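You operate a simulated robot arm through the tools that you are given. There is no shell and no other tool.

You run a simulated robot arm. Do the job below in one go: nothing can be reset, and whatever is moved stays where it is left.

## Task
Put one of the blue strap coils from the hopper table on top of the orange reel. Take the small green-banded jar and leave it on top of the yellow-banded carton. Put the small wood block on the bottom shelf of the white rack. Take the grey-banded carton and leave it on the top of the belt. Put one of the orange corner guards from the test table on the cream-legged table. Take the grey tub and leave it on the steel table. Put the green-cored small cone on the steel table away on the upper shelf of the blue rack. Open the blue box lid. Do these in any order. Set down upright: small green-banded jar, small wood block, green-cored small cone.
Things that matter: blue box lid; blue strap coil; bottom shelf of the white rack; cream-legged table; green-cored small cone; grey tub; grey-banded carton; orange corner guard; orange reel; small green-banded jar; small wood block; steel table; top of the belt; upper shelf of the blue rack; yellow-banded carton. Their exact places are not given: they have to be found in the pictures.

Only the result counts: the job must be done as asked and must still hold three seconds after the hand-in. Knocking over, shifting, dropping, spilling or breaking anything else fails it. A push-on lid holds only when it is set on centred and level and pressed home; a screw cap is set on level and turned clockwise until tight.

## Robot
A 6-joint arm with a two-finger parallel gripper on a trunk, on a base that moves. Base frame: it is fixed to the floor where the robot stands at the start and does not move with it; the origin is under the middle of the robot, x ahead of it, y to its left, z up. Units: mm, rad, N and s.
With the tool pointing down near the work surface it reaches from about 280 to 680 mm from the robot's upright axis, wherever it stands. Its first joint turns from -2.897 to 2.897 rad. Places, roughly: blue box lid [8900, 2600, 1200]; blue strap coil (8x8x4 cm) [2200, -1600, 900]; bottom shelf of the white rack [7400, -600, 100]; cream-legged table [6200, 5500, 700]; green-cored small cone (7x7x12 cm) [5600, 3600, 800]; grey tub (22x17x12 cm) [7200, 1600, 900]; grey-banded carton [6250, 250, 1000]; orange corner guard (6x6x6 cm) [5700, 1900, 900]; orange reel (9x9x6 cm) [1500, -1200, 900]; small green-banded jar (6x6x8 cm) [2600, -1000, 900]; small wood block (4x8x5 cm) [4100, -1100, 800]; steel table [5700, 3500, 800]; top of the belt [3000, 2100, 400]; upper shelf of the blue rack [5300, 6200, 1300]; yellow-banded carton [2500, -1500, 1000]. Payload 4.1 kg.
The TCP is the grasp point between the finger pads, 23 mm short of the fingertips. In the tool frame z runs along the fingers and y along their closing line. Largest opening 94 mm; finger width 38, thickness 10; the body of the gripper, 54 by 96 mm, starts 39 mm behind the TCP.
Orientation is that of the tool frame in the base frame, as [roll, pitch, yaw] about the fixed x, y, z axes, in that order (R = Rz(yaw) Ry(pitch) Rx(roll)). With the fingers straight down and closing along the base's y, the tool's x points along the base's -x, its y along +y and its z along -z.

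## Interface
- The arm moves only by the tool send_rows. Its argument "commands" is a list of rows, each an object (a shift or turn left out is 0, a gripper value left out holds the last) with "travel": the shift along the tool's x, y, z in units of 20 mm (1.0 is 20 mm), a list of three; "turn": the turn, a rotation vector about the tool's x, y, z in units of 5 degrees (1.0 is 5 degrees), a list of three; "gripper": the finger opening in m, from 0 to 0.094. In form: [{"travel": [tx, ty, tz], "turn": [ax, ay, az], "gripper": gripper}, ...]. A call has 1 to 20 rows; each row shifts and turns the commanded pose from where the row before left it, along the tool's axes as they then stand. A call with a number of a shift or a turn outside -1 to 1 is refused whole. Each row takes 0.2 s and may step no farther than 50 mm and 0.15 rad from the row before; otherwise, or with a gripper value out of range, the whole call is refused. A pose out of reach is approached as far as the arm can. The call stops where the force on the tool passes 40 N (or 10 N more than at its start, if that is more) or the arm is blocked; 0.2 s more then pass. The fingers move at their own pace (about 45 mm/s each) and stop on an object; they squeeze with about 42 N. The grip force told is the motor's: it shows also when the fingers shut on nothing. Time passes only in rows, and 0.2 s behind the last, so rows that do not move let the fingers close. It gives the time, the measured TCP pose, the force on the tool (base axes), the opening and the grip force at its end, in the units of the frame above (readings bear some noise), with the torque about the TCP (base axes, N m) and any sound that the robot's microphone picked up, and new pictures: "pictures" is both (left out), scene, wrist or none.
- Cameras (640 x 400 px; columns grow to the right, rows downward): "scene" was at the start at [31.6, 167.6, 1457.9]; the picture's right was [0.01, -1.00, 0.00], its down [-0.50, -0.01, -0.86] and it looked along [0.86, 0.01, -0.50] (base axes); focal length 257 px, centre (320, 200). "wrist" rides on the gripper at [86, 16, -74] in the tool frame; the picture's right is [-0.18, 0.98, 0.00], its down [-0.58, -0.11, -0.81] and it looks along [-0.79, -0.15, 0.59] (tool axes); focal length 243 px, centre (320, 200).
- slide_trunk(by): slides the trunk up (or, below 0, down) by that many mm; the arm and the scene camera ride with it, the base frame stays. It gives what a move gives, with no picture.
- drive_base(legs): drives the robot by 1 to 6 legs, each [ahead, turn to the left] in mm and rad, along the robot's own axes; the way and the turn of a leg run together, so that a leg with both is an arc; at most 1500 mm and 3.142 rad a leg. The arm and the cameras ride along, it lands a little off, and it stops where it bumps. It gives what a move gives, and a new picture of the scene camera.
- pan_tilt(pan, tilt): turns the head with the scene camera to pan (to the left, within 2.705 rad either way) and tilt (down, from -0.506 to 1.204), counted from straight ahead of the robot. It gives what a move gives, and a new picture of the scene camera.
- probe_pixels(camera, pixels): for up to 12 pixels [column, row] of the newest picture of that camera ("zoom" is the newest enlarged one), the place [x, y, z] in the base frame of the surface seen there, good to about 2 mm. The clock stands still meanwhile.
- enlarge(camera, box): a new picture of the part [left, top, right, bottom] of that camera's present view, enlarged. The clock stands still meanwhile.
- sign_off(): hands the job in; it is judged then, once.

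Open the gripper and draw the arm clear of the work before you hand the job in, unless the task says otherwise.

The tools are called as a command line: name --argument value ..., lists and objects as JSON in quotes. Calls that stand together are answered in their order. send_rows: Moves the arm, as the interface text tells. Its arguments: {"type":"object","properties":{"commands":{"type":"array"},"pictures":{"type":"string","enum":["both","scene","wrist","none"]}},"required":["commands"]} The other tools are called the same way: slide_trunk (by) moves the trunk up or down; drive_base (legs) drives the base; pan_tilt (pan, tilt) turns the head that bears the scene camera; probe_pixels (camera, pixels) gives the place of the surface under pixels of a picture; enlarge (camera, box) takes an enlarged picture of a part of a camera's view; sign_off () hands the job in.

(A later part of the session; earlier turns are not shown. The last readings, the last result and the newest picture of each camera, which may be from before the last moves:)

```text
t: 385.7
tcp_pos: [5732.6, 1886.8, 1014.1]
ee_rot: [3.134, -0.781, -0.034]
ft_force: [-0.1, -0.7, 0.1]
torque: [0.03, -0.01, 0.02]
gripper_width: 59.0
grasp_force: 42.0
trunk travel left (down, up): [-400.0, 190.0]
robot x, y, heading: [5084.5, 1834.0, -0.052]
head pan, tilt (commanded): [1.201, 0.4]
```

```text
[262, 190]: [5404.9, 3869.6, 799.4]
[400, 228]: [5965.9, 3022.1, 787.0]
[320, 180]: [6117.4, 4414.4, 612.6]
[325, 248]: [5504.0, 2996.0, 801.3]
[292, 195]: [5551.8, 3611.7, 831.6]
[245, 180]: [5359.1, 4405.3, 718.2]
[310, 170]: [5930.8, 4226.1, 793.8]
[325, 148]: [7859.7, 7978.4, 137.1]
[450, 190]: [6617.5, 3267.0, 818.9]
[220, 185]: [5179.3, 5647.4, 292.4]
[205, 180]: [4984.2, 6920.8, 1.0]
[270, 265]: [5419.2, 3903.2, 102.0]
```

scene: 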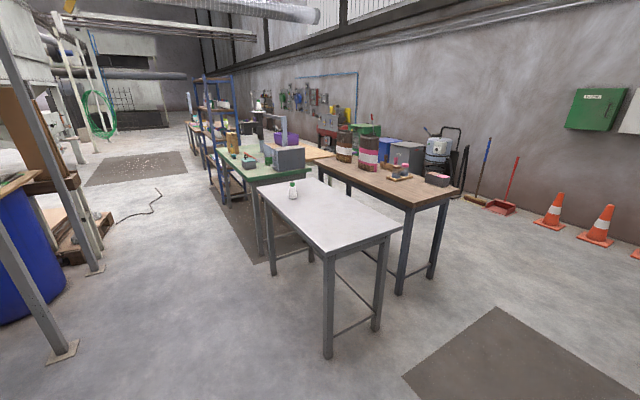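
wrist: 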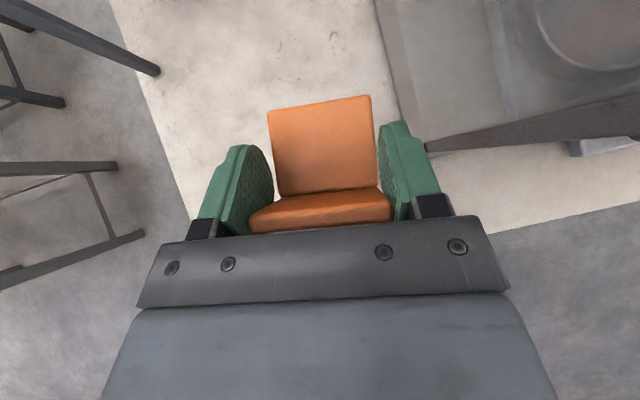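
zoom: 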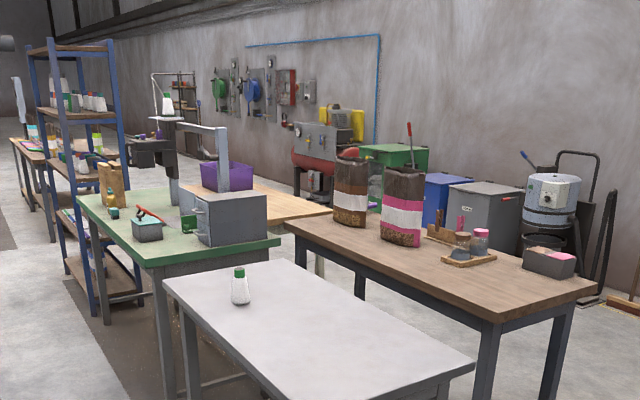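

I retract the arm a little, back off and drive up the aisle left of the steel table to see the cream-legged table.

send_rows --commands '[{"travel": [0.2, 0, -0.95]}, {"travel": [0.2, 0, -0.95]}, {"travel": [0.2, 0, -0.95]}, {"travel": [0.2, 0, -0.95]}, {"travel": [0.2, 0, -0.95]}, {"travel": [0.2, 0, -0.95]}]' --pictures "none"

drive_base --legs '[[-150, 0], [0, 1.62], [1500, 0]]'

pan_tilt --pan -0.4 --tilt 0.4

```text
t: 387.1
tcp_pos: [5670.0, 1889.6, 1112.0]
ee_rot: [3.135, -0.782, -0.032]
ft_force: [0.5, 0.0, -0.1]
torque: [0.0, 0.01, 0.03]
gripper_width: 59.0
grasp_force: 41.6
trunk travel left (down, up): [-400.0, 190.0]
robot x, y, heading: [5080.2, 1831.9, -0.05]
head pan, tilt (commanded): [1.201, 0.4]
```

```text
t: 399.3
tcp_pos: [4920.0, 3906.2, 1110.5]
ee_rot: [3.133, -0.782, 1.554]
ft_force: [0.1, 0.7, -0.1]
torque: [-0.02, -0.03, -0.03]
gripper_width: 59.2
grasp_force: 41.7
trunk travel left (down, up): [-400.0, 190.0]
robot x, y, heading: [4982.5, 3318.1, 1.535]
head pan, tilt (commanded): [1.201, 0.4]
```

scene: 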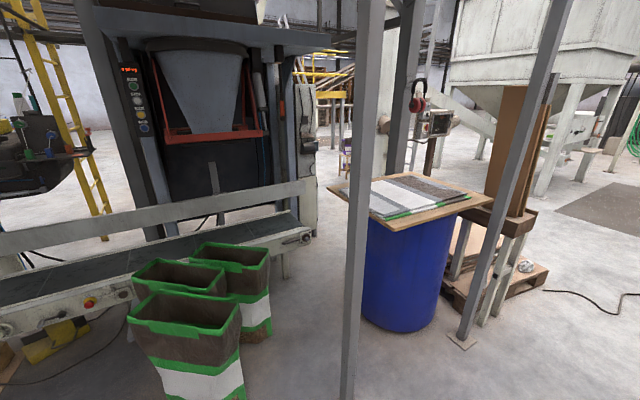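

```text
t: 401.0
tcp_pos: [4918.9, 3904.8, 1110.3]
ee_rot: [3.135, -0.782, 1.554]
ft_force: [0.1, -1.0, -0.6]
torque: [0.0, -0.01, 0.0]
gripper_width: 59.0
grasp_force: 41.6
trunk travel left (down, up): [-400.0, 190.0]
robot x, y, heading: [4986.1, 3319.1, 1.532]
head pan, tilt (commanded): [-0.4, 0.4]
```

scene: 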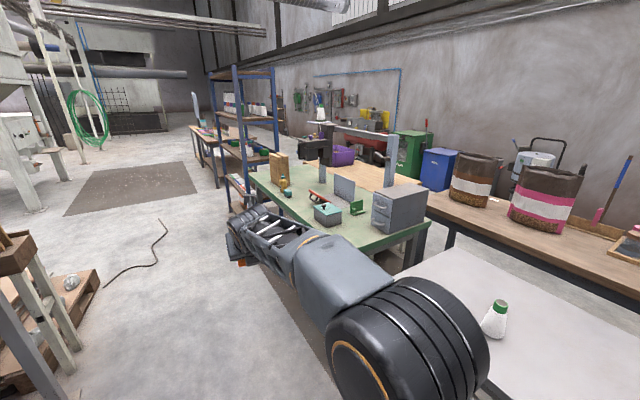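

I probe the green table, the cream-legged table surface (385,175) and the blue rack.

probe_pixels --camera "scene" --pixels '[[252, 172], [365, 245], [430, 220], [385, 180], [375, 165], [410, 190], [330, 160], [242, 195], [216, 180], [262, 150], [240, 120], [225, 160]]'

enlarge --camera "scene" --box '[180, 60, 440, 230]'

```text
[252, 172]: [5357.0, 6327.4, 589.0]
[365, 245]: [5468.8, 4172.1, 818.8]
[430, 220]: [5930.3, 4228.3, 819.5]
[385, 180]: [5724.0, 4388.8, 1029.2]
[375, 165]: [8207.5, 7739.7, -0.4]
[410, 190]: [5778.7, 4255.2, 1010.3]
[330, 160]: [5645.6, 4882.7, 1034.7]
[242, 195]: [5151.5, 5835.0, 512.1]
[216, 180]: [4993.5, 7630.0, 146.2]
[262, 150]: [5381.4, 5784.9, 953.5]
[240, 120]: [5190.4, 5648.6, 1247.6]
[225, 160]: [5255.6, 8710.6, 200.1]
```

```text
2.35 times, centred on (310, 145) of scene
```

zoom: 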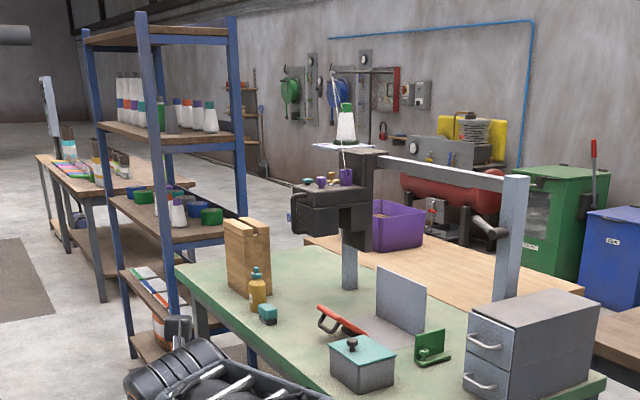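

I probe the cream table's top in the zoom.

probe_pixels --camera "zoom" --pixels '[[440, 265], [480, 285], [560, 290], [320, 245], [400, 260], [395, 220], [540, 275], [450, 300], [585, 300], [365, 265], [200, 300], [220, 110]]'

```text
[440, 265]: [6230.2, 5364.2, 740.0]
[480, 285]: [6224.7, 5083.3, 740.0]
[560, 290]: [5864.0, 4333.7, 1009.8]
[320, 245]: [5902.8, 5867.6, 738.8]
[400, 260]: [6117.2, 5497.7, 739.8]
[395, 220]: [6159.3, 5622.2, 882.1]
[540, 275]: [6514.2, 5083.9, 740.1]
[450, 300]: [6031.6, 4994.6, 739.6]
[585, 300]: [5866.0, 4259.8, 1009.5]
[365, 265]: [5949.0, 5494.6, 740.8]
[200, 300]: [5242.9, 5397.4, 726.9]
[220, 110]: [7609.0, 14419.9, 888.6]
```

The cream-legged table (z=740, x 5900-6520, y 4990-5870) is reachable from the wall side. I go back and drive through the corridor between the test tables and the steel table.

drive_base --legs '[[-800, 0], [0, -1.53], [1400, 0]]'

pan_tilt --pan 0.3 --tilt 0.4

```text
t: 415.5
tcp_pos: [6935.5, 2643.6, 1111.0]
ee_rot: [3.134, -0.782, 0.031]
ft_force: [0.4, -0.2, 0.2]
torque: [-0.03, 0.01, 0.0]
gripper_width: 59.1
grasp_force: 41.9
trunk travel left (down, up): [-400.0, 190.0]
robot x, y, heading: [6349.3, 2551.3, 0.015]
head pan, tilt (commanded): [-0.4, 0.4]
```

scene: 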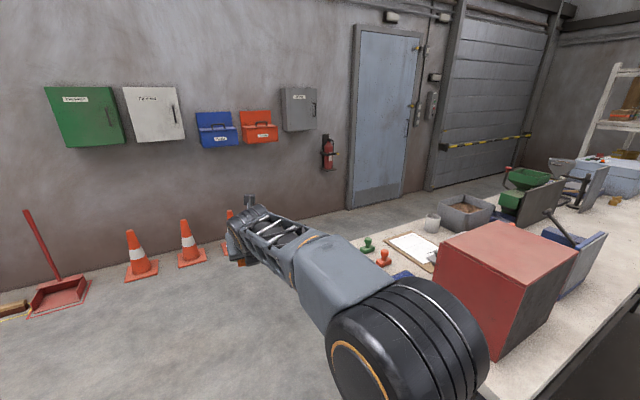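

```text
t: 416.6
tcp_pos: [6936.2, 2645.3, 1112.2]
ee_rot: [3.135, -0.782, 0.032]
ft_force: [-0.1, 0.6, -0.8]
torque: [-0.01, 0.0, -0.01]
gripper_width: 59.4
grasp_force: 41.9
trunk travel left (down, up): [-400.0, 190.0]
robot x, y, heading: [6350.5, 2547.4, 0.017]
head pan, tilt (commanded): [0.3, 0.4]
```

scene: 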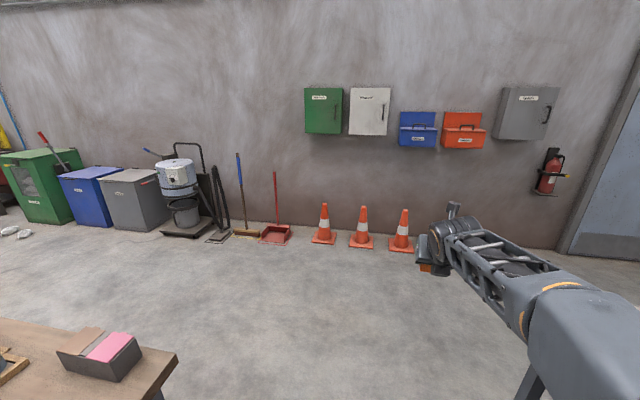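

The wall side has a wide aisle. I probe the wood table's corner, wall bins, cones and blue box.

probe_pixels --camera "scene" --pixels '[[172, 358], [70, 325], [150, 225], [90, 222], [190, 235], [325, 240], [245, 235], [418, 125], [418, 142], [400, 125], [436, 125], [400, 250]]'

enlarge --camera "scene" --box '[380, 90, 500, 165]'

```text
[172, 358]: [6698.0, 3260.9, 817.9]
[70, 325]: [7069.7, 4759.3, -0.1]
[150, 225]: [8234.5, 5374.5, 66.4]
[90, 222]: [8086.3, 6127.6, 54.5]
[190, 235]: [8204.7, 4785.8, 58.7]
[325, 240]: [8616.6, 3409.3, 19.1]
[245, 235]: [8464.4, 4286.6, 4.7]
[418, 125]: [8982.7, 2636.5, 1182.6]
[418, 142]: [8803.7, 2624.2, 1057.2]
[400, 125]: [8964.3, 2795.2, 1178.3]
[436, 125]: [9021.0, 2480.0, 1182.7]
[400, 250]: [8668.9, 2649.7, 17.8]
```

```text
5.33 times, centred on (440, 128) of scene
```

zoom: 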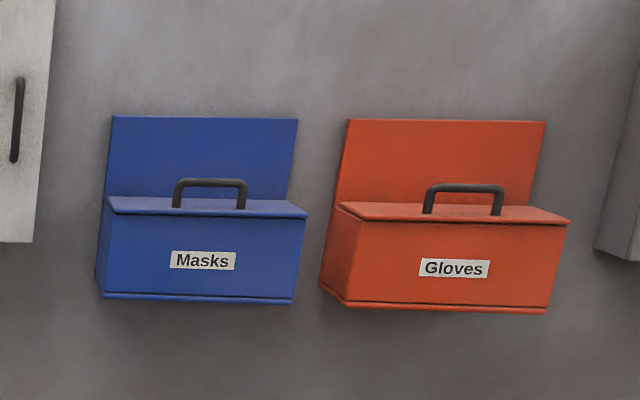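

The wall aisle is wide enough. I drive around the wood table's corner and up along x≈7200 to y≈5250.

drive_base --legs '[[870, 0], [0, 1.56], [1400, 0], [1300, 0]]'

pan_tilt --pan 1.0 --tilt 0.5

```text
t: 437.7
tcp_pos: [7070.7, 5847.8, 1111.1]
ee_rot: [3.134, -0.783, 1.606]
ft_force: [-0.5, -0.4, -0.5]
torque: [-0.03, -0.02, 0.04]
gripper_width: 59.1
grasp_force: 42.5
trunk travel left (down, up): [-400.0, 190.0]
robot x, y, heading: [7162.0, 5263.0, 1.588]
head pan, tilt (commanded): [0.3, 0.4]
```

scene: 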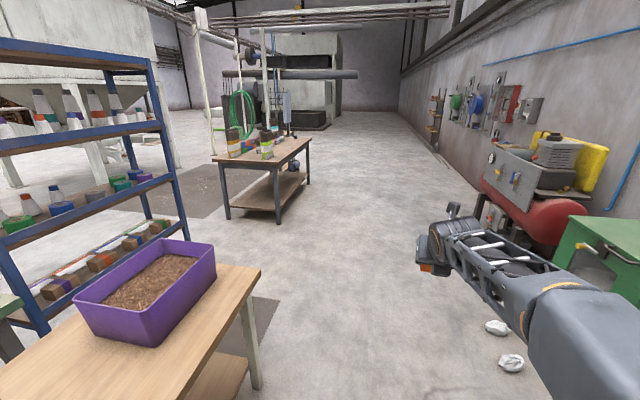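

```text
t: 438.8
tcp_pos: [7070.1, 5848.3, 1111.4]
ee_rot: [3.135, -0.782, 1.605]
ft_force: [0.8, 0.4, -0.5]
torque: [-0.01, 0.03, -0.02]
gripper_width: 59.1
grasp_force: 41.4
trunk travel left (down, up): [-400.0, 190.0]
robot x, y, heading: [7165.6, 5265.8, 1.59]
head pan, tilt (commanded): [1.0, 0.499]
```

scene: 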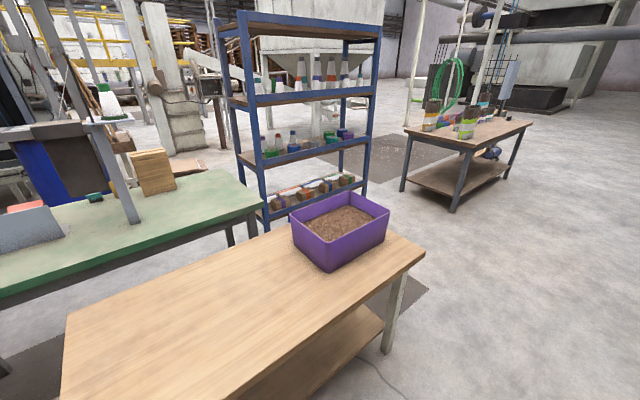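

The cream table is right here. I probe its edges and the rack's geometry from this side.

probe_pixels --camera "scene" --pixels '[[422, 250], [240, 330], [70, 320], [285, 240], [200, 310], [330, 290], [265, 225], [365, 185], [240, 95], [375, 90], [300, 92], [300, 150]]'

enlarge --camera "scene" --box '[200, 10, 400, 220]'

```text
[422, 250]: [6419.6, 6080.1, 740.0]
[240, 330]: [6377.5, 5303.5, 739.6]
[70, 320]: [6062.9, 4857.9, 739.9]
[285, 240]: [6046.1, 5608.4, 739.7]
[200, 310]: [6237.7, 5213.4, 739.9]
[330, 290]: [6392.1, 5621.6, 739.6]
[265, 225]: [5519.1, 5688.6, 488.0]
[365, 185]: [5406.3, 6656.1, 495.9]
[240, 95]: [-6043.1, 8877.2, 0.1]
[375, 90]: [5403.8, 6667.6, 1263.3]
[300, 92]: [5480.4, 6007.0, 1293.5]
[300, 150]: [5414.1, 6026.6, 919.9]
```

```text
1.90 times, centred on (300, 115) of scene
```

zoom: 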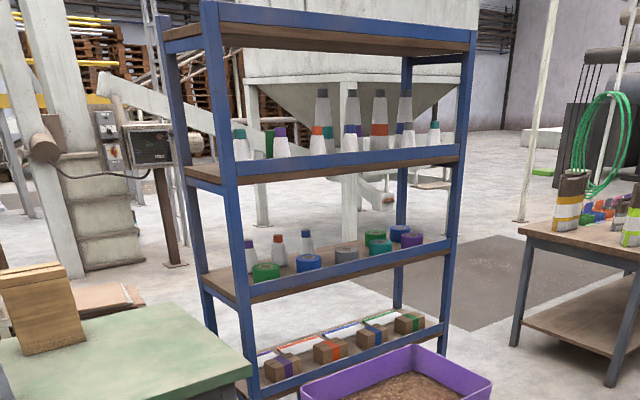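

I turn to face the cream table and drive a bit closer to it.

drive_base --legs '[[0, 1.55], [200, 0]]'

pan_tilt --pan 0.0 --tilt 0.7

```text
t: 444.1
tcp_pos: [6380.9, 5198.7, 1110.7]
ee_rot: [3.135, -0.782, 3.134]
ft_force: [-0.5, 0.1, 0.2]
torque: [-0.03, -0.01, 0.01]
gripper_width: 59.1
grasp_force: 42.7
trunk travel left (down, up): [-400.0, 190.0]
robot x, y, heading: [6968.8, 5266.8, 3.121]
head pan, tilt (commanded): [1.0, 0.499]
```

scene: 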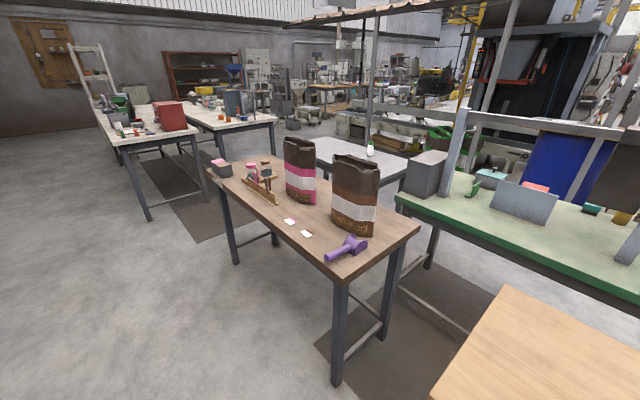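

```text
t: 445.4
tcp_pos: [6380.8, 5198.6, 1110.6]
ee_rot: [3.135, -0.783, 3.133]
ft_force: [-0.2, -0.1, -0.6]
torque: [0.02, -0.01, 0.0]
gripper_width: 59.2
grasp_force: 42.1
trunk travel left (down, up): [-400.0, 190.0]
robot x, y, heading: [6969.8, 5272.2, 3.109]
head pan, tilt (commanded): [0.0, 0.7]
```

scene: 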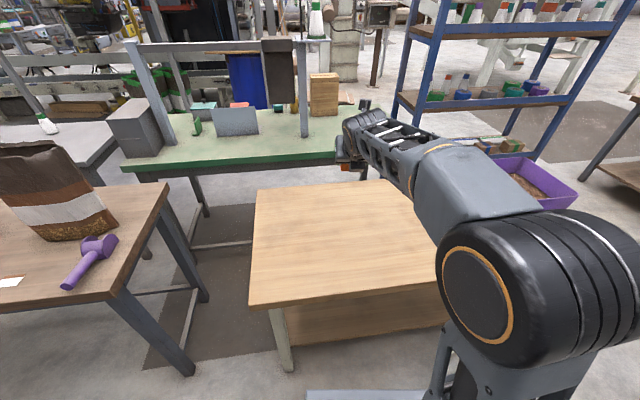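

The cream table's near part is empty. I probe where the table lies under the held guard.

probe_pixels --camera "scene" --pixels '[[255, 298], [260, 195], [320, 240], [330, 280], [300, 220], [430, 282], [370, 200]]'

```text
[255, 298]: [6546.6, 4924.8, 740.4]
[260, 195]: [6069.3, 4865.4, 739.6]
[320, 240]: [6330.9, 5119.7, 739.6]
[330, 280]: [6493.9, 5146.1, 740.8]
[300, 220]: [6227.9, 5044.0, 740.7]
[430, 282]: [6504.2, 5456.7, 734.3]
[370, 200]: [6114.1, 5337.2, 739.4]
```

The point below (6381,5199) is well inside the table. I lower 320 mm.

send_rows --commands '[{"travel": [-0.705, 0, 0.71]}, {"travel": [-0.705, 0, 0.71]}, {"travel": [-0.705, 0, 0.71]}, {"travel": [-0.705, 0, 0.71]}, {"travel": [-0.705, 0, 0.71]}, {"travel": [-0.705, 0, 0.71]}, {"travel": [-0.705, 0, 0.71]}, {"travel": [-0.705, 0, 0.71]}, {"travel": [-0.705, 0, 0.71]}, {"travel": [-0.705, 0, 0.71]}, {"travel": [-0.705, 0, 0.71]}, {"travel": [-0.705, 0, 0.71]}, {"travel": [-0.705, 0, 0.71]}, {"travel": [-0.705, 0, 0.71]}, {"travel": [-0.705, 0, 0.71]}, {"travel": [-0.705, 0, 0.71]}]' --pictures "both"

```text
t: 448.8
tcp_pos: [6380.7, 5200.1, 790.1]
ee_rot: [3.136, -0.782, 3.132]
ft_force: [0.3, 0.0, -0.7]
torque: [0.03, -0.04, 0.03]
gripper_width: 59.1
grasp_force: 42.4
trunk travel left (down, up): [-400.0, 190.0]
robot x, y, heading: [6966.2, 5268.7, 3.121]
head pan, tilt (commanded): [0.0, 0.7]
```

scene: 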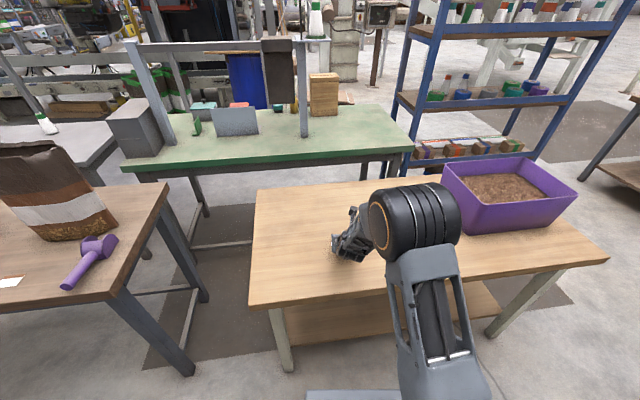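
wrist: 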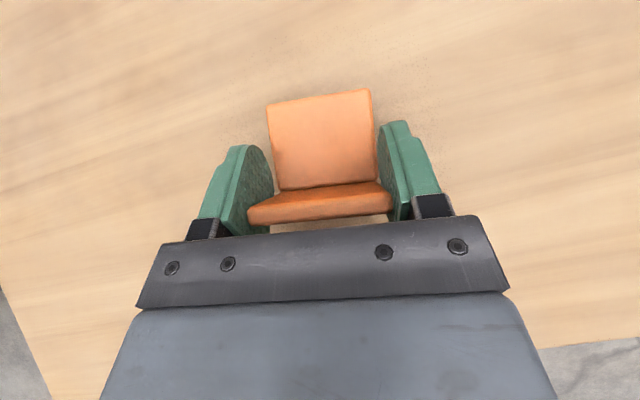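

The guard has shifted slightly in the grip, nothing serious. I lower in small steps until contact.

send_rows --commands '[{"travel": [-0.14, 0, 0.142]}, {"travel": [-0.14, 0, 0.142]}, {"travel": [-0.07, 0, 0.071]}, {"travel": [-0.07, 0, 0.071]}]' --pictures "none"

```text
t: 449.8
tcp_pos: [6380.0, 5201.6, 779.9]
ee_rot: [3.135, -0.782, 3.134]
ft_force: [-0.1, -0.1, 0.3]
torque: [0.02, -0.03, 0.03]
gripper_width: 58.9
grasp_force: 41.6
trunk travel left (down, up): [-400.0, 190.0]
robot x, y, heading: [6967.8, 5270.3, 3.118]
head pan, tilt (commanded): [0.0, 0.7]
```

send_rows --commands '[{"travel": [-0.035, 0, 0.0355]}, {"travel": [-0.035, 0, 0.0355]}, {"travel": [-0.035, 0, 0.0355]}, {"travel": [-0.035, 0, 0.0355]}]' --pictures "none"

```text
t: 450.8
tcp_pos: [6380.0, 5200.8, 774.4]
ee_rot: [3.136, -0.782, 3.135]
ft_force: [0.2, 0.2, 0.3]
torque: [0.0, 0.0, -0.03]
gripper_width: 59.6
grasp_force: 42.6
trunk travel left (down, up): [-400.0, 190.0]
robot x, y, heading: [6966.2, 5267.4, 3.114]
head pan, tilt (commanded): [0.0, 0.7]
```

send_rows --commands '[{"travel": [-0.035, 0, 0.0355]}, {"travel": [-0.035, 0, 0.0355]}, {"travel": [-0.035, 0, 0.0355]}]' --pictures "wrist"

```text
t: 451.6
tcp_pos: [6379.5, 5201.5, 773.6]
ee_rot: [3.134, -0.784, 3.134]
ft_force: [0.8, 0.0, 10.4]
torque: [-0.32, -0.09, 0.04]
gripper_width: 59.4
grasp_force: 42.2
trunk travel left (down, up): [-400.0, 190.0]
robot x, y, heading: [6965.5, 5271.7, 3.12]
head pan, tilt (commanded): [0.0, 0.7]
```

wrist: 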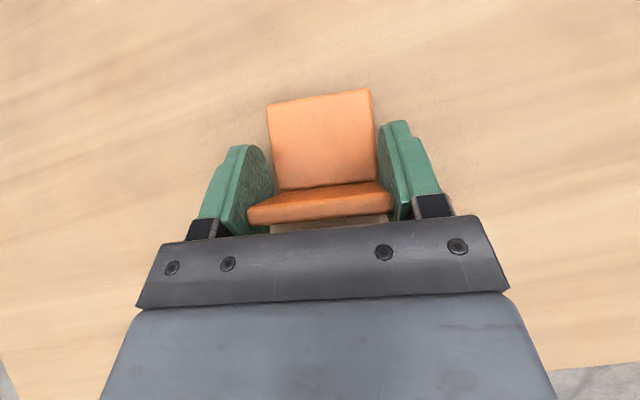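

Contact (10 N). I open and withdraw along the tool axis.

send_rows --commands '[{"gripper": 0.075}, {"gripper": 0.08}, {"gripper": 0.08}, {"gripper": 0.08}, {"travel": [0, 0, -0.5]}, {"travel": [0, 0, -1]}, {"travel": [0, 0, -1]}, {"travel": [0, 0, -1]}, {"travel": [0, 0, -1]}, {"travel": [0, 0, -1]}, {"travel": [0, 0, -1]}, {"travel": [0.7, 0, -0.7]}, {"travel": [0.7, 0, -0.7]}, {"travel": [0.7, 0, -0.7]}, {"travel": [0.7, 0, -0.7]}, {"travel": [0.7, 0, -0.7]}, {"travel": [0.7, 0, -0.7]}, {"travel": [0.7, 0, -0.7]}]' --pictures "both"

```text
t: 455.4
tcp_pos: [6472.9, 5197.5, 1003.3]
ee_rot: [3.133, -0.781, 3.136]
ft_force: [-0.3, -0.5, -0.1]
torque: [-0.02, 0.0, 0.0]
gripper_width: 80.0
grasp_force: 0.1
trunk travel left (down, up): [-400.0, 190.0]
robot x, y, heading: [6968.1, 5269.7, 3.119]
head pan, tilt (commanded): [0.0, 0.7]
```

scene: 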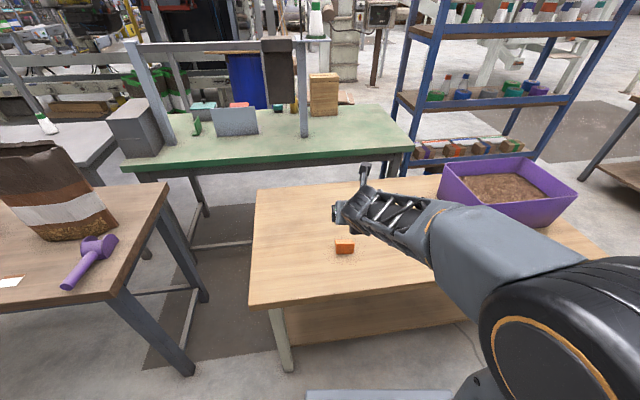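
wrist: 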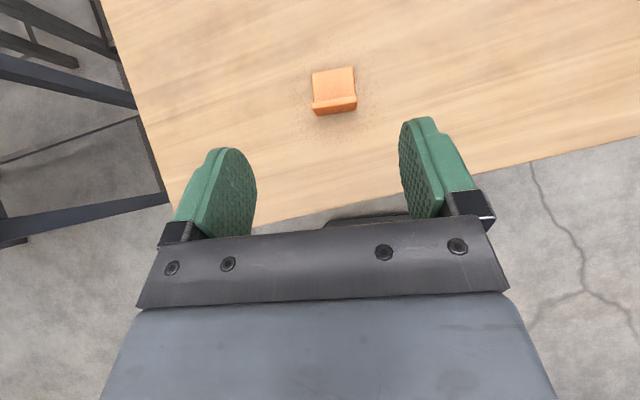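

The guard is on the cream table. Next the grey tub: I drive back along the wall aisle to y≈2700 and look at it.

drive_base --legs '[[-350, 0], [0, 1.6], [1400, 0], [1050, 0]]'

pan_tilt --pan 0.0 --tilt 0.4

```text
t: 473.2
tcp_pos: [7508.6, 2329.8, 1003.3]
ee_rot: [3.136, -0.781, -1.517]
ft_force: [0.2, 1.3, 0.1]
torque: [-0.01, -0.02, 0.01]
gripper_width: 79.8
grasp_force: 0.1
trunk travel left (down, up): [-400.0, 190.0]
robot x, y, heading: [7409.9, 2818.1, -1.533]
head pan, tilt (commanded): [0.0, 0.7]
```

scene: 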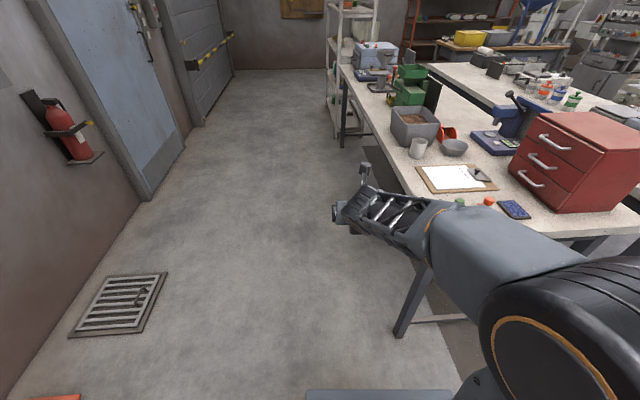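

```text
t: 474.0
tcp_pos: [7507.2, 2330.0, 1002.2]
ee_rot: [3.135, -0.781, -1.516]
ft_force: [0.1, 0.1, 0.6]
torque: [0.01, -0.01, 0.0]
gripper_width: 80.0
grasp_force: 0.0
trunk travel left (down, up): [-400.0, 190.0]
robot x, y, heading: [7409.0, 2821.0, -1.532]
head pan, tilt (commanded): [0.0, 0.4]
```

scene: 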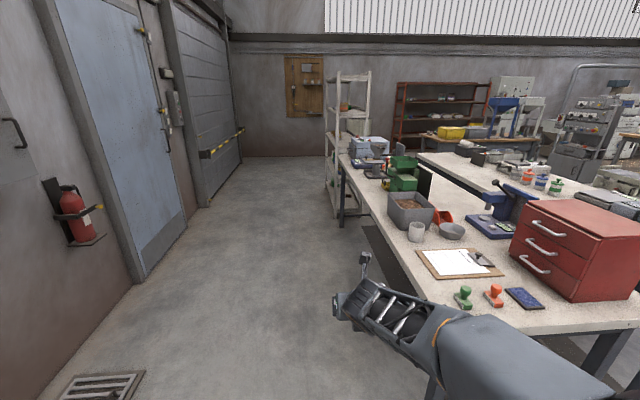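

The grey tub with brown content is at (410,210). I enlarge and probe it.

enlarge --camera "scene" --box '[370, 170, 470, 250]'

probe_pixels --camera "zoom" --pixels '[[120, 145], [240, 125], [415, 190], [280, 225], [250, 180], [125, 240], [280, 300], [410, 260], [200, 270], [340, 270], [270, 150], [260, 205]]'

```text
5.00 times, centred on (420, 210) of scene
```

zoom: 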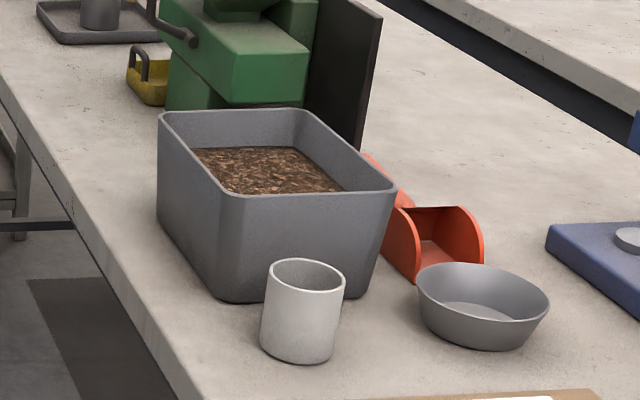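

```text
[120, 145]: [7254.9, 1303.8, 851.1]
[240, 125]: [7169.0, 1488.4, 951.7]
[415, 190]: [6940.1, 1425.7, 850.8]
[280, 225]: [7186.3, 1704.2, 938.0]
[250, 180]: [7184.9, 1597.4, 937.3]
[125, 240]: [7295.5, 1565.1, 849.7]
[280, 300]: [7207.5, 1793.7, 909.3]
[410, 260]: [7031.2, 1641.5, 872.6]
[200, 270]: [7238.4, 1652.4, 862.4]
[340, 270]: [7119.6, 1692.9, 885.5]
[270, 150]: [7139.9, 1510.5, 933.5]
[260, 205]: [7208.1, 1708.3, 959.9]
```

The tub spans roughly x 7100-7265, y 1480-1705, rim z≈965, contents at z≈937. I plan to grip its near long wall from the wall side. First I raise the arm, set the tool vertical and turn the closing line radial.

send_rows --commands '[{"travel": [0.7, 0, -0.7]}, {"travel": [0.7, 0, -0.7]}, {"travel": [0.7, 0, -0.7]}, {"travel": [0.7, 0, -0.7]}, {"travel": [0.7, 0, -0.7]}, {"travel": [0.7, 0, -0.7]}, {"turn": [0, -1, 0]}, {"turn": [0, -1, 0]}, {"turn": [0, -1, 0]}, {"turn": [0, -1, 0]}, {"turn": [0, -1, 0]}, {"turn": [0, -1, 0]}, {"turn": [0, -1, 0]}, {"turn": [0, -1, 0]}, {"turn": [0, -0.95, 0]}]' --pictures "none"

send_rows --commands '[{"turn": [0, 0, 1]}, {"turn": [0, 0, 1]}, {"turn": [0, 0, 1]}, {"turn": [0, 0, 1]}, {"turn": [0, 0, 1]}, {"turn": [0, 0, 1]}, {"turn": [0, 0, 1]}, {"turn": [0, 0, 1]}, {"turn": [0, 0, 1]}, {"turn": [0, 0, 1]}, {"turn": [0, 0, 1]}, {"turn": [0, 0, 1]}, {"turn": [0, 0, 1]}, {"turn": [0, 0, 1]}, {"turn": [0, 0, 1]}, {"turn": [0, 0, 1]}, {"turn": [0, 0, 1]}, {"turn": [0, 0, 1]}]' --pictures "none"

drive_base --legs '[[0, 0.346], [1313, 0], [0, -1.955]]'

```text
t: 477.2
tcp_pos: [7508.0, 2329.9, 1121.7]
ee_rot: [3.136, 0.0, -1.521]
ft_force: [-0.2, 0.0, 0.2]
torque: [0.01, -0.03, 0.0]
gripper_width: 79.9
grasp_force: 0.2
trunk travel left (down, up): [-400.0, 190.0]
robot x, y, heading: [7406.4, 2820.0, -1.533]
head pan, tilt (commanded): [0.0, 0.4]
```

```text
t: 481.0
tcp_pos: [7509.5, 2329.7, 1121.8]
ee_rot: [-3.14, -0.006, -3.092]
ft_force: [-0.4, 0.4, -0.1]
torque: [0.03, -0.02, 0.04]
gripper_width: 80.1
grasp_force: 0.1
trunk travel left (down, up): [-400.0, 190.0]
robot x, y, heading: [7408.9, 2820.1, -1.535]
head pan, tilt (commanded): [0.0, 0.4]
```

```text
t: 493.3
tcp_pos: [7419.3, 1496.4, 1121.9]
ee_rot: [-3.139, -0.005, 1.618]
ft_force: [0.7, 0.0, -0.3]
torque: [0.01, -0.01, -0.01]
gripper_width: 80.1
grasp_force: 0.0
trunk travel left (down, up): [-400.0, 190.0]
robot x, y, heading: [7911.9, 1598.1, -3.107]
head pan, tilt (commanded): [0.0, 0.4]
```

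scene: 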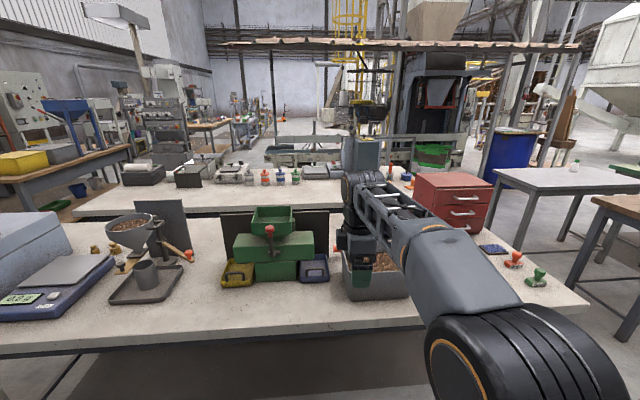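

The tub is at (375,280). I look with the wrist camera and tilt the scene camera down.

pan_tilt --pan 0.0 --tilt 0.7

send_rows --commands '[{"travel": [0, 0, 0]}]' --pictures "wrist"

enlarge --camera "scene" --box '[290, 150, 450, 270]'

```text
t: 494.1
tcp_pos: [7419.5, 1496.3, 1121.8]
ee_rot: [-3.14, -0.006, 1.617]
ft_force: [-0.2, 1.0, -0.6]
torque: [0.0, -0.01, 0.0]
gripper_width: 80.3
grasp_force: 0.0
trunk travel left (down, up): [-400.0, 190.0]
robot x, y, heading: [7907.3, 1597.4, -3.098]
head pan, tilt (commanded): [0.0, 0.7]
```

scene: 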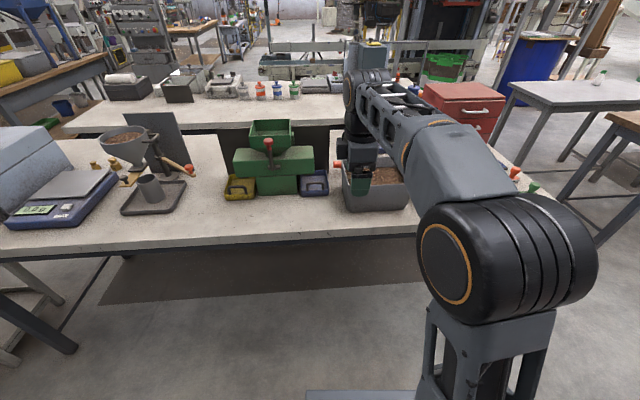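

```text
t: 494.5
tcp_pos: [7420.2, 1495.7, 1122.1]
ee_rot: [-3.14, -0.006, 1.618]
ft_force: [-0.1, 0.9, 0.6]
torque: [0.01, 0.01, 0.02]
gripper_width: 79.9
grasp_force: 0.0
trunk travel left (down, up): [-400.0, 190.0]
robot x, y, heading: [7911.6, 1597.8, -3.105]
head pan, tilt (commanded): [0.0, 0.7]
```

wrist: 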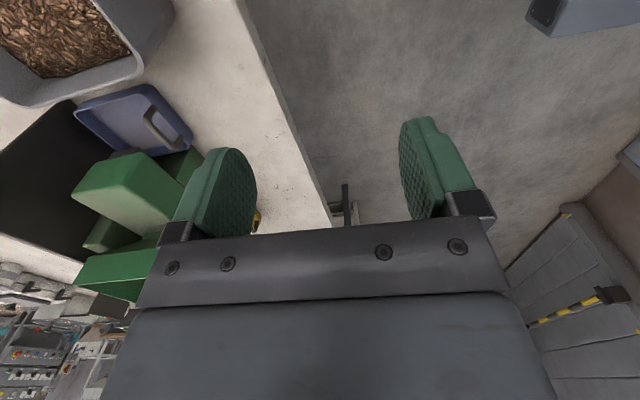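

```text
3.33 times, centred on (370, 210) of scene
```

zoom: 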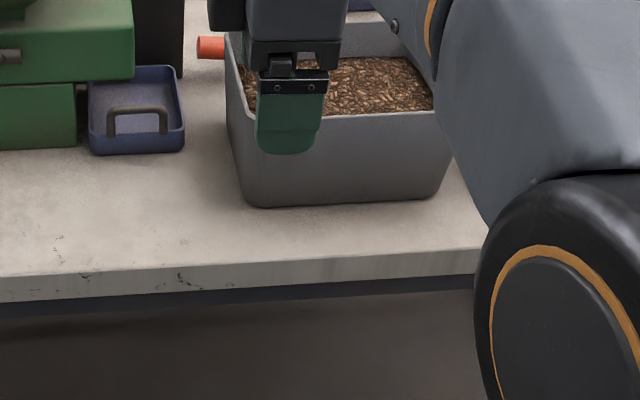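

I probe the near rim of the tub (zoom (420,114), (345,120)) and its ends.

probe_pixels --camera "zoom" --pixels '[[420, 113], [380, 115], [345, 117], [245, 112], [440, 114], [400, 108], [400, 85], [230, 60], [400, 150], [245, 190], [430, 190], [238, 100]]'

probe_pixels --camera "wrist" --pixels '[[140, 65], [130, 30], [95, 85], [30, 100], [150, 50], [100, 70], [60, 60], [172, 10]]'

```text
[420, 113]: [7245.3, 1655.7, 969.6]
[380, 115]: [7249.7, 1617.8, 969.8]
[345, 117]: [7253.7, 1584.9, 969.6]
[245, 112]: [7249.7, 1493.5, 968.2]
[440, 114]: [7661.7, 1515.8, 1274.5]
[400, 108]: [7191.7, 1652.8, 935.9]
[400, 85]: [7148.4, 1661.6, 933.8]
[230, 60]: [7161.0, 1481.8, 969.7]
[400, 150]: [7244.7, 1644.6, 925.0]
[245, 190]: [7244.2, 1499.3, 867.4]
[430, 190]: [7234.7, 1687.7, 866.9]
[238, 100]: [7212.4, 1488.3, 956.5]
```

```text
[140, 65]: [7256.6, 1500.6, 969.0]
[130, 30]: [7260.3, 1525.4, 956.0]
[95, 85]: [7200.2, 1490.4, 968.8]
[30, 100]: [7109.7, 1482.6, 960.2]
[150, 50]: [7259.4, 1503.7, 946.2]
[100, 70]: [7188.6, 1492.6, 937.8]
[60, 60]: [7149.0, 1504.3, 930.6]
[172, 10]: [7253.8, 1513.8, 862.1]
```

Rim z=969.7; the near wall's line runs at yaw ~0.118. I align the tool, set the opening to 40 mm, and move above the wall's middle (7248,1597).

send_rows --commands '[{"turn": [0, 0, -0.8], "gripper": 0.04}, {"travel": [0.7525, -0.994, 0]}, {"travel": [0.7525, -0.994, 0]}, {"travel": [0.7525, -0.994, 0]}, {"travel": [0.7525, -0.994, 0]}, {"travel": [0.7525, -0.994, 0]}, {"travel": [0.7525, -0.994, 0]}, {"travel": [0.7525, -0.994, 0]}, {"travel": [0.7525, -0.994, 0]}, {"travel": [0, 0, 0.9]}, {"travel": [0, 0, 0.9]}, {"travel": [0, 0, 0.9]}, {"travel": [0, 0, 0.9]}, {"travel": [0, 0, 0.9]}]' --pictures "both"

```text
t: 497.5
tcp_pos: [7278.0, 1597.2, 1015.3]
ee_rot: [-3.141, -0.005, 1.688]
ft_force: [0.6, -0.7, 0.8]
torque: [0.0, 0.02, 0.01]
gripper_width: 40.1
grasp_force: 0.0
out of reach, approached as far as the arm can: row 8, 9
trunk travel left (down, up): [-400.0, 190.0]
robot x, y, heading: [7911.2, 1597.7, -3.103]
head pan, tilt (commanded): [0.0, 0.7]
```

scene: 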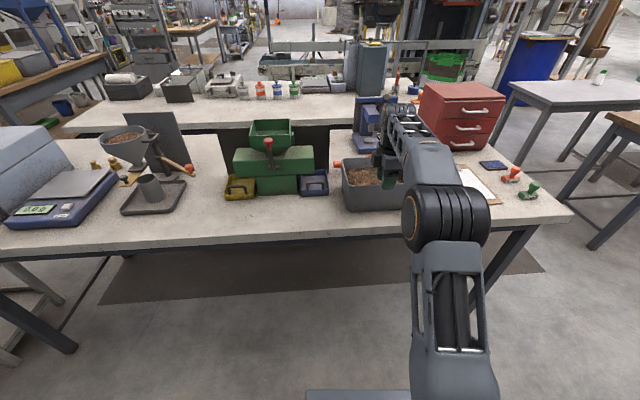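
wrist: 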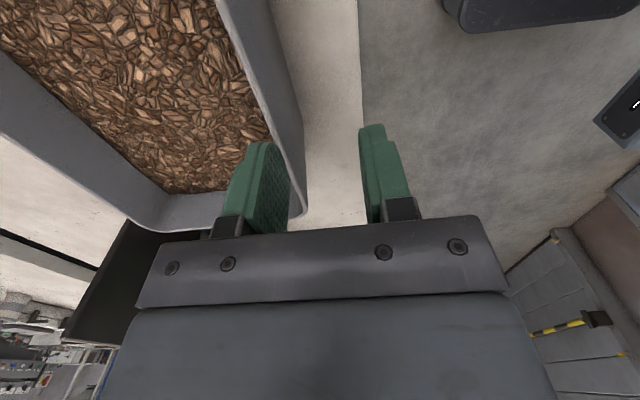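

The arm is at its reach limit here; I drive 60 mm closer (fingertips are 22 mm above the rim).

drive_base --legs '[[60, 0]]'

send_rows --commands '[{"travel": [0, 0.7, 0]}, {"travel": [0, 0.7, 0]}]' --pictures "wrist"

```text
t: 498.5
tcp_pos: [7218.2, 1594.4, 1014.2]
ee_rot: [3.141, -0.007, 1.691]
ft_force: [0.7, -1.2, -0.1]
torque: [-0.01, -0.03, -0.01]
gripper_width: 39.9
grasp_force: 0.2
trunk travel left (down, up): [-400.0, 190.0]
robot x, y, heading: [7850.8, 1592.5, -3.104]
head pan, tilt (commanded): [0.0, 0.7]
```

scene: 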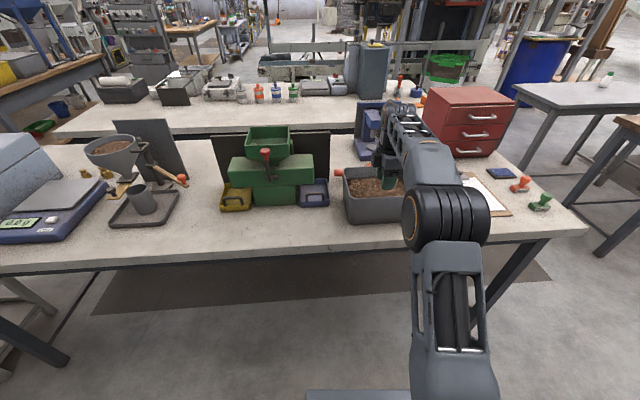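

```text
t: 499.1
tcp_pos: [7245.4, 1598.6, 1015.3]
ee_rot: [3.141, -0.005, 1.69]
ft_force: [0.0, -0.1, 0.1]
torque: [-0.03, 0.04, 0.0]
gripper_width: 40.0
grasp_force: 0.1
trunk travel left (down, up): [-400.0, 190.0]
robot x, y, heading: [7849.6, 1589.9, -3.106]
head pan, tilt (commanded): [0.0, 0.7]
```

wrist: 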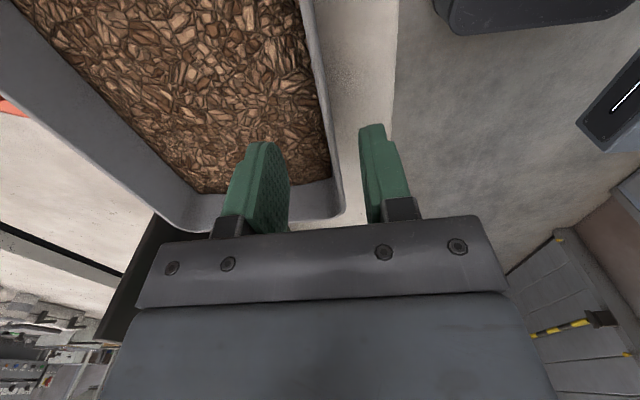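

The near wall lies between the fingers. I probe the rim's inner and outer edges near the gripper.

probe_pixels --camera "wrist" --pixels '[[318, 60], [324, 100], [331, 140], [322, 60], [328, 100], [314, 60], [320, 100], [310, 120], [300, 150], [337, 170], [330, 190], [341, 200]]'

enlarge --camera "wrist" --box '[220, 60, 420, 220]'

```text
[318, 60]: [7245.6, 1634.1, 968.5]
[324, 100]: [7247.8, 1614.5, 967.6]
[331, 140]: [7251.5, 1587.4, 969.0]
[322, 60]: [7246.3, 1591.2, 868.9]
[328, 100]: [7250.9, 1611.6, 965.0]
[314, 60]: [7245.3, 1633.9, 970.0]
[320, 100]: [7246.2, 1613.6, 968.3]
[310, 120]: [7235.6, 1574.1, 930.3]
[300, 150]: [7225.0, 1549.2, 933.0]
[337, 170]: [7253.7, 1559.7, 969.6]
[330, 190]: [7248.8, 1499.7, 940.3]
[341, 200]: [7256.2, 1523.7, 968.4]
```

```text
2.50 times, centred on (320, 140) of wrist
```

zoom: 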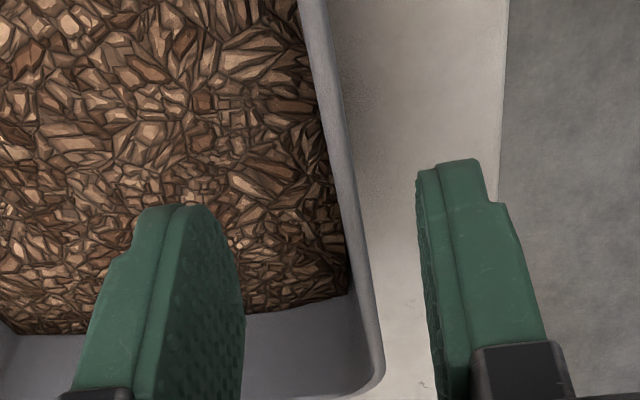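

The wall is within 2 mm of the finger centre and contents near it lie at z≈931. I descend to z≈961.

send_rows --commands '[{"travel": [0, 0.07, 0.85]}, {"travel": [0, 0, 0.85]}, {"travel": [0, 0, 0.85]}, {"travel": [0, 0, 0.15]}]' --pictures "both"

```text
t: 500.1
tcp_pos: [7246.5, 1599.6, 961.0]
ee_rot: [3.141, -0.007, 1.688]
ft_force: [-0.5, -0.6, 0.7]
torque: [0.01, 0.01, 0.01]
gripper_width: 40.1
grasp_force: 0.0
trunk travel left (down, up): [-400.0, 190.0]
robot x, y, heading: [7850.7, 1594.4, -3.106]
head pan, tilt (commanded): [0.0, 0.7]
```

scene: 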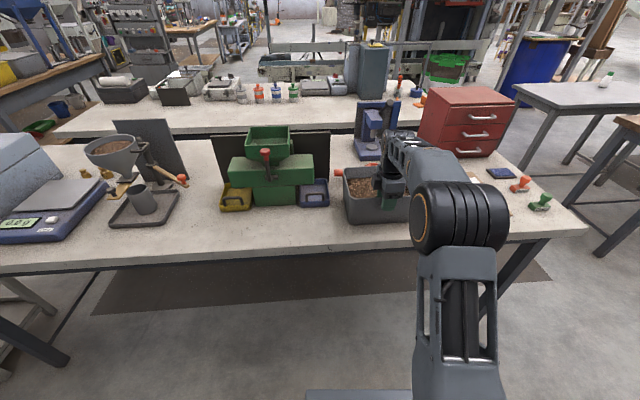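
wrist: 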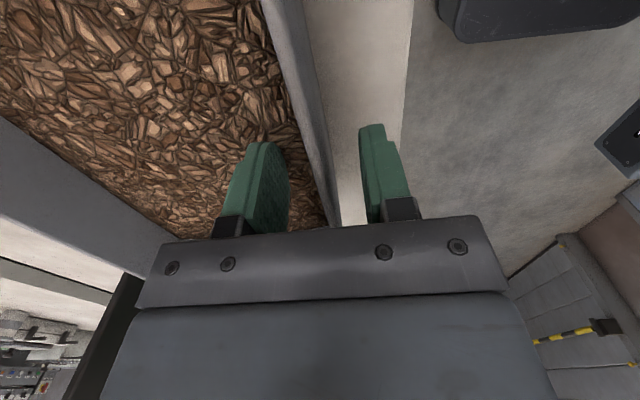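

Fingers straddle the wall without contact. I close the gripper on it.

send_rows --commands '[{"gripper": 0.002}, {"gripper": 0.002}, {"gripper": 0.002}, {"gripper": 0.002}]' --pictures "wrist"

```text
t: 501.1
tcp_pos: [7245.6, 1599.9, 962.1]
ee_rot: [-3.137, -0.006, 1.689]
ft_force: [-2.8, -0.1, 4.4]
torque: [-0.3, 1.39, -0.09]
gripper_width: 6.1
grasp_force: 41.8
trunk travel left (down, up): [-400.0, 190.0]
robot x, y, heading: [7848.3, 1597.0, -3.108]
head pan, tilt (commanded): [0.0, 0.7]
```

wrist: 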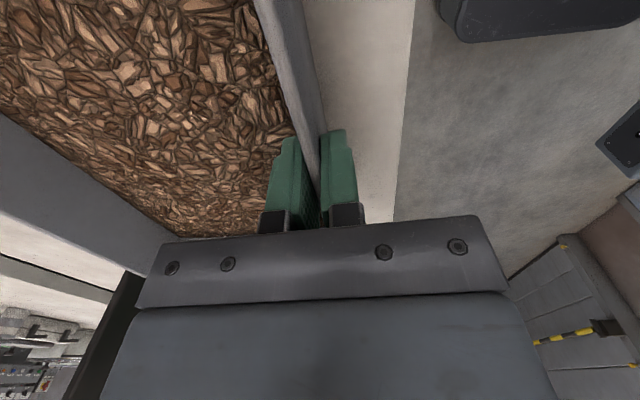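

Gripped the 6 mm wall. I lift 6 mm and read the weight and torque.

send_rows --commands '[{"travel": [0, 0, -0.15]}, {"travel": [0, 0, -0.15]}, {"travel": [0, 0, -0.15]}]' --pictures "both"

```text
t: 501.9
tcp_pos: [7246.9, 1600.4, 969.5]
ee_rot: [3.14, -0.005, 1.691]
ft_force: [-1.8, 0.5, 1.1]
torque: [0.13, 0.74, -0.02]
gripper_width: 4.6
grasp_force: 42.0
trunk travel left (down, up): [-400.0, 190.0]
robot x, y, heading: [7853.3, 1596.4, -3.104]
head pan, tilt (commanded): [0.0, 0.7]
```

scene: 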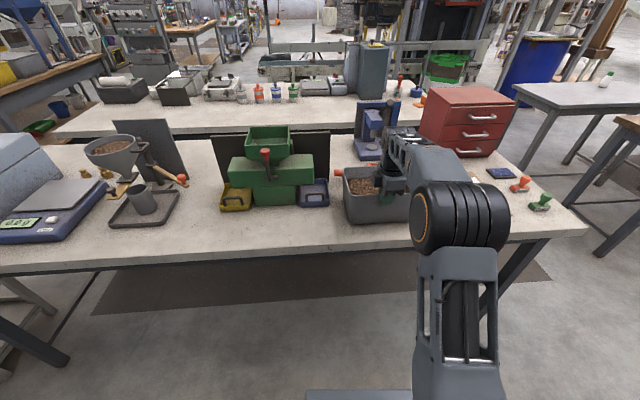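
wrist: 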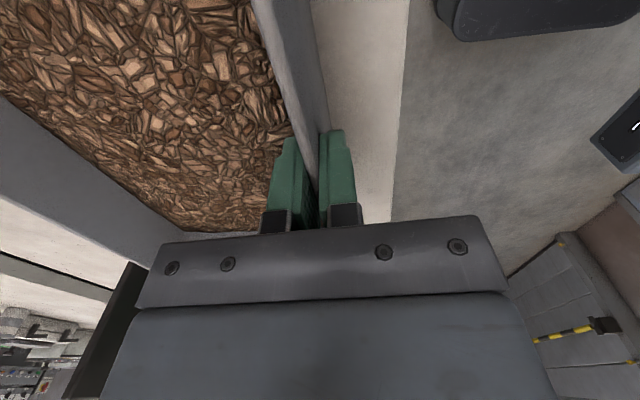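

The reading shows no weight carried; the opening shrank from 6.1 to 4.6 mm, so the fingers may be sliding on the tapered wall. I check whether the tub moved.

enlarge --camera "wrist" --box '[200, 40, 440, 240]'

probe_pixels --camera "wrist" --pixels '[[285, 60], [290, 80], [295, 100], [300, 120], [280, 40], [150, 60], [80, 150], [170, 215], [275, 20]]'

enlarge --camera "scene" --box '[320, 120, 440, 230]'

```text
2.00 times, centred on (320, 140) of wrist
```

zoom: 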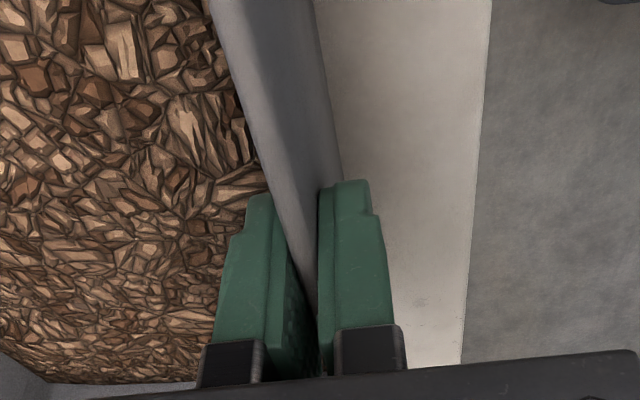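

```text
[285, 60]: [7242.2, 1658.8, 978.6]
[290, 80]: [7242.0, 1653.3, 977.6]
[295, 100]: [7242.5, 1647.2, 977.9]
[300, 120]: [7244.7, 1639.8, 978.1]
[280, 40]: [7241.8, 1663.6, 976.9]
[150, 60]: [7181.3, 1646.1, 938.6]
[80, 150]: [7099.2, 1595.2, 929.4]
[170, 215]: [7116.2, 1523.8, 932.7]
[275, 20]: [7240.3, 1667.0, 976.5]
```

```text
3.64 times, centred on (380, 175) of scene
```

zoom: 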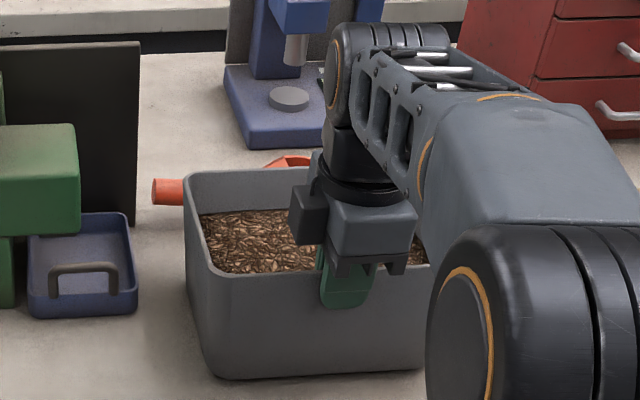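

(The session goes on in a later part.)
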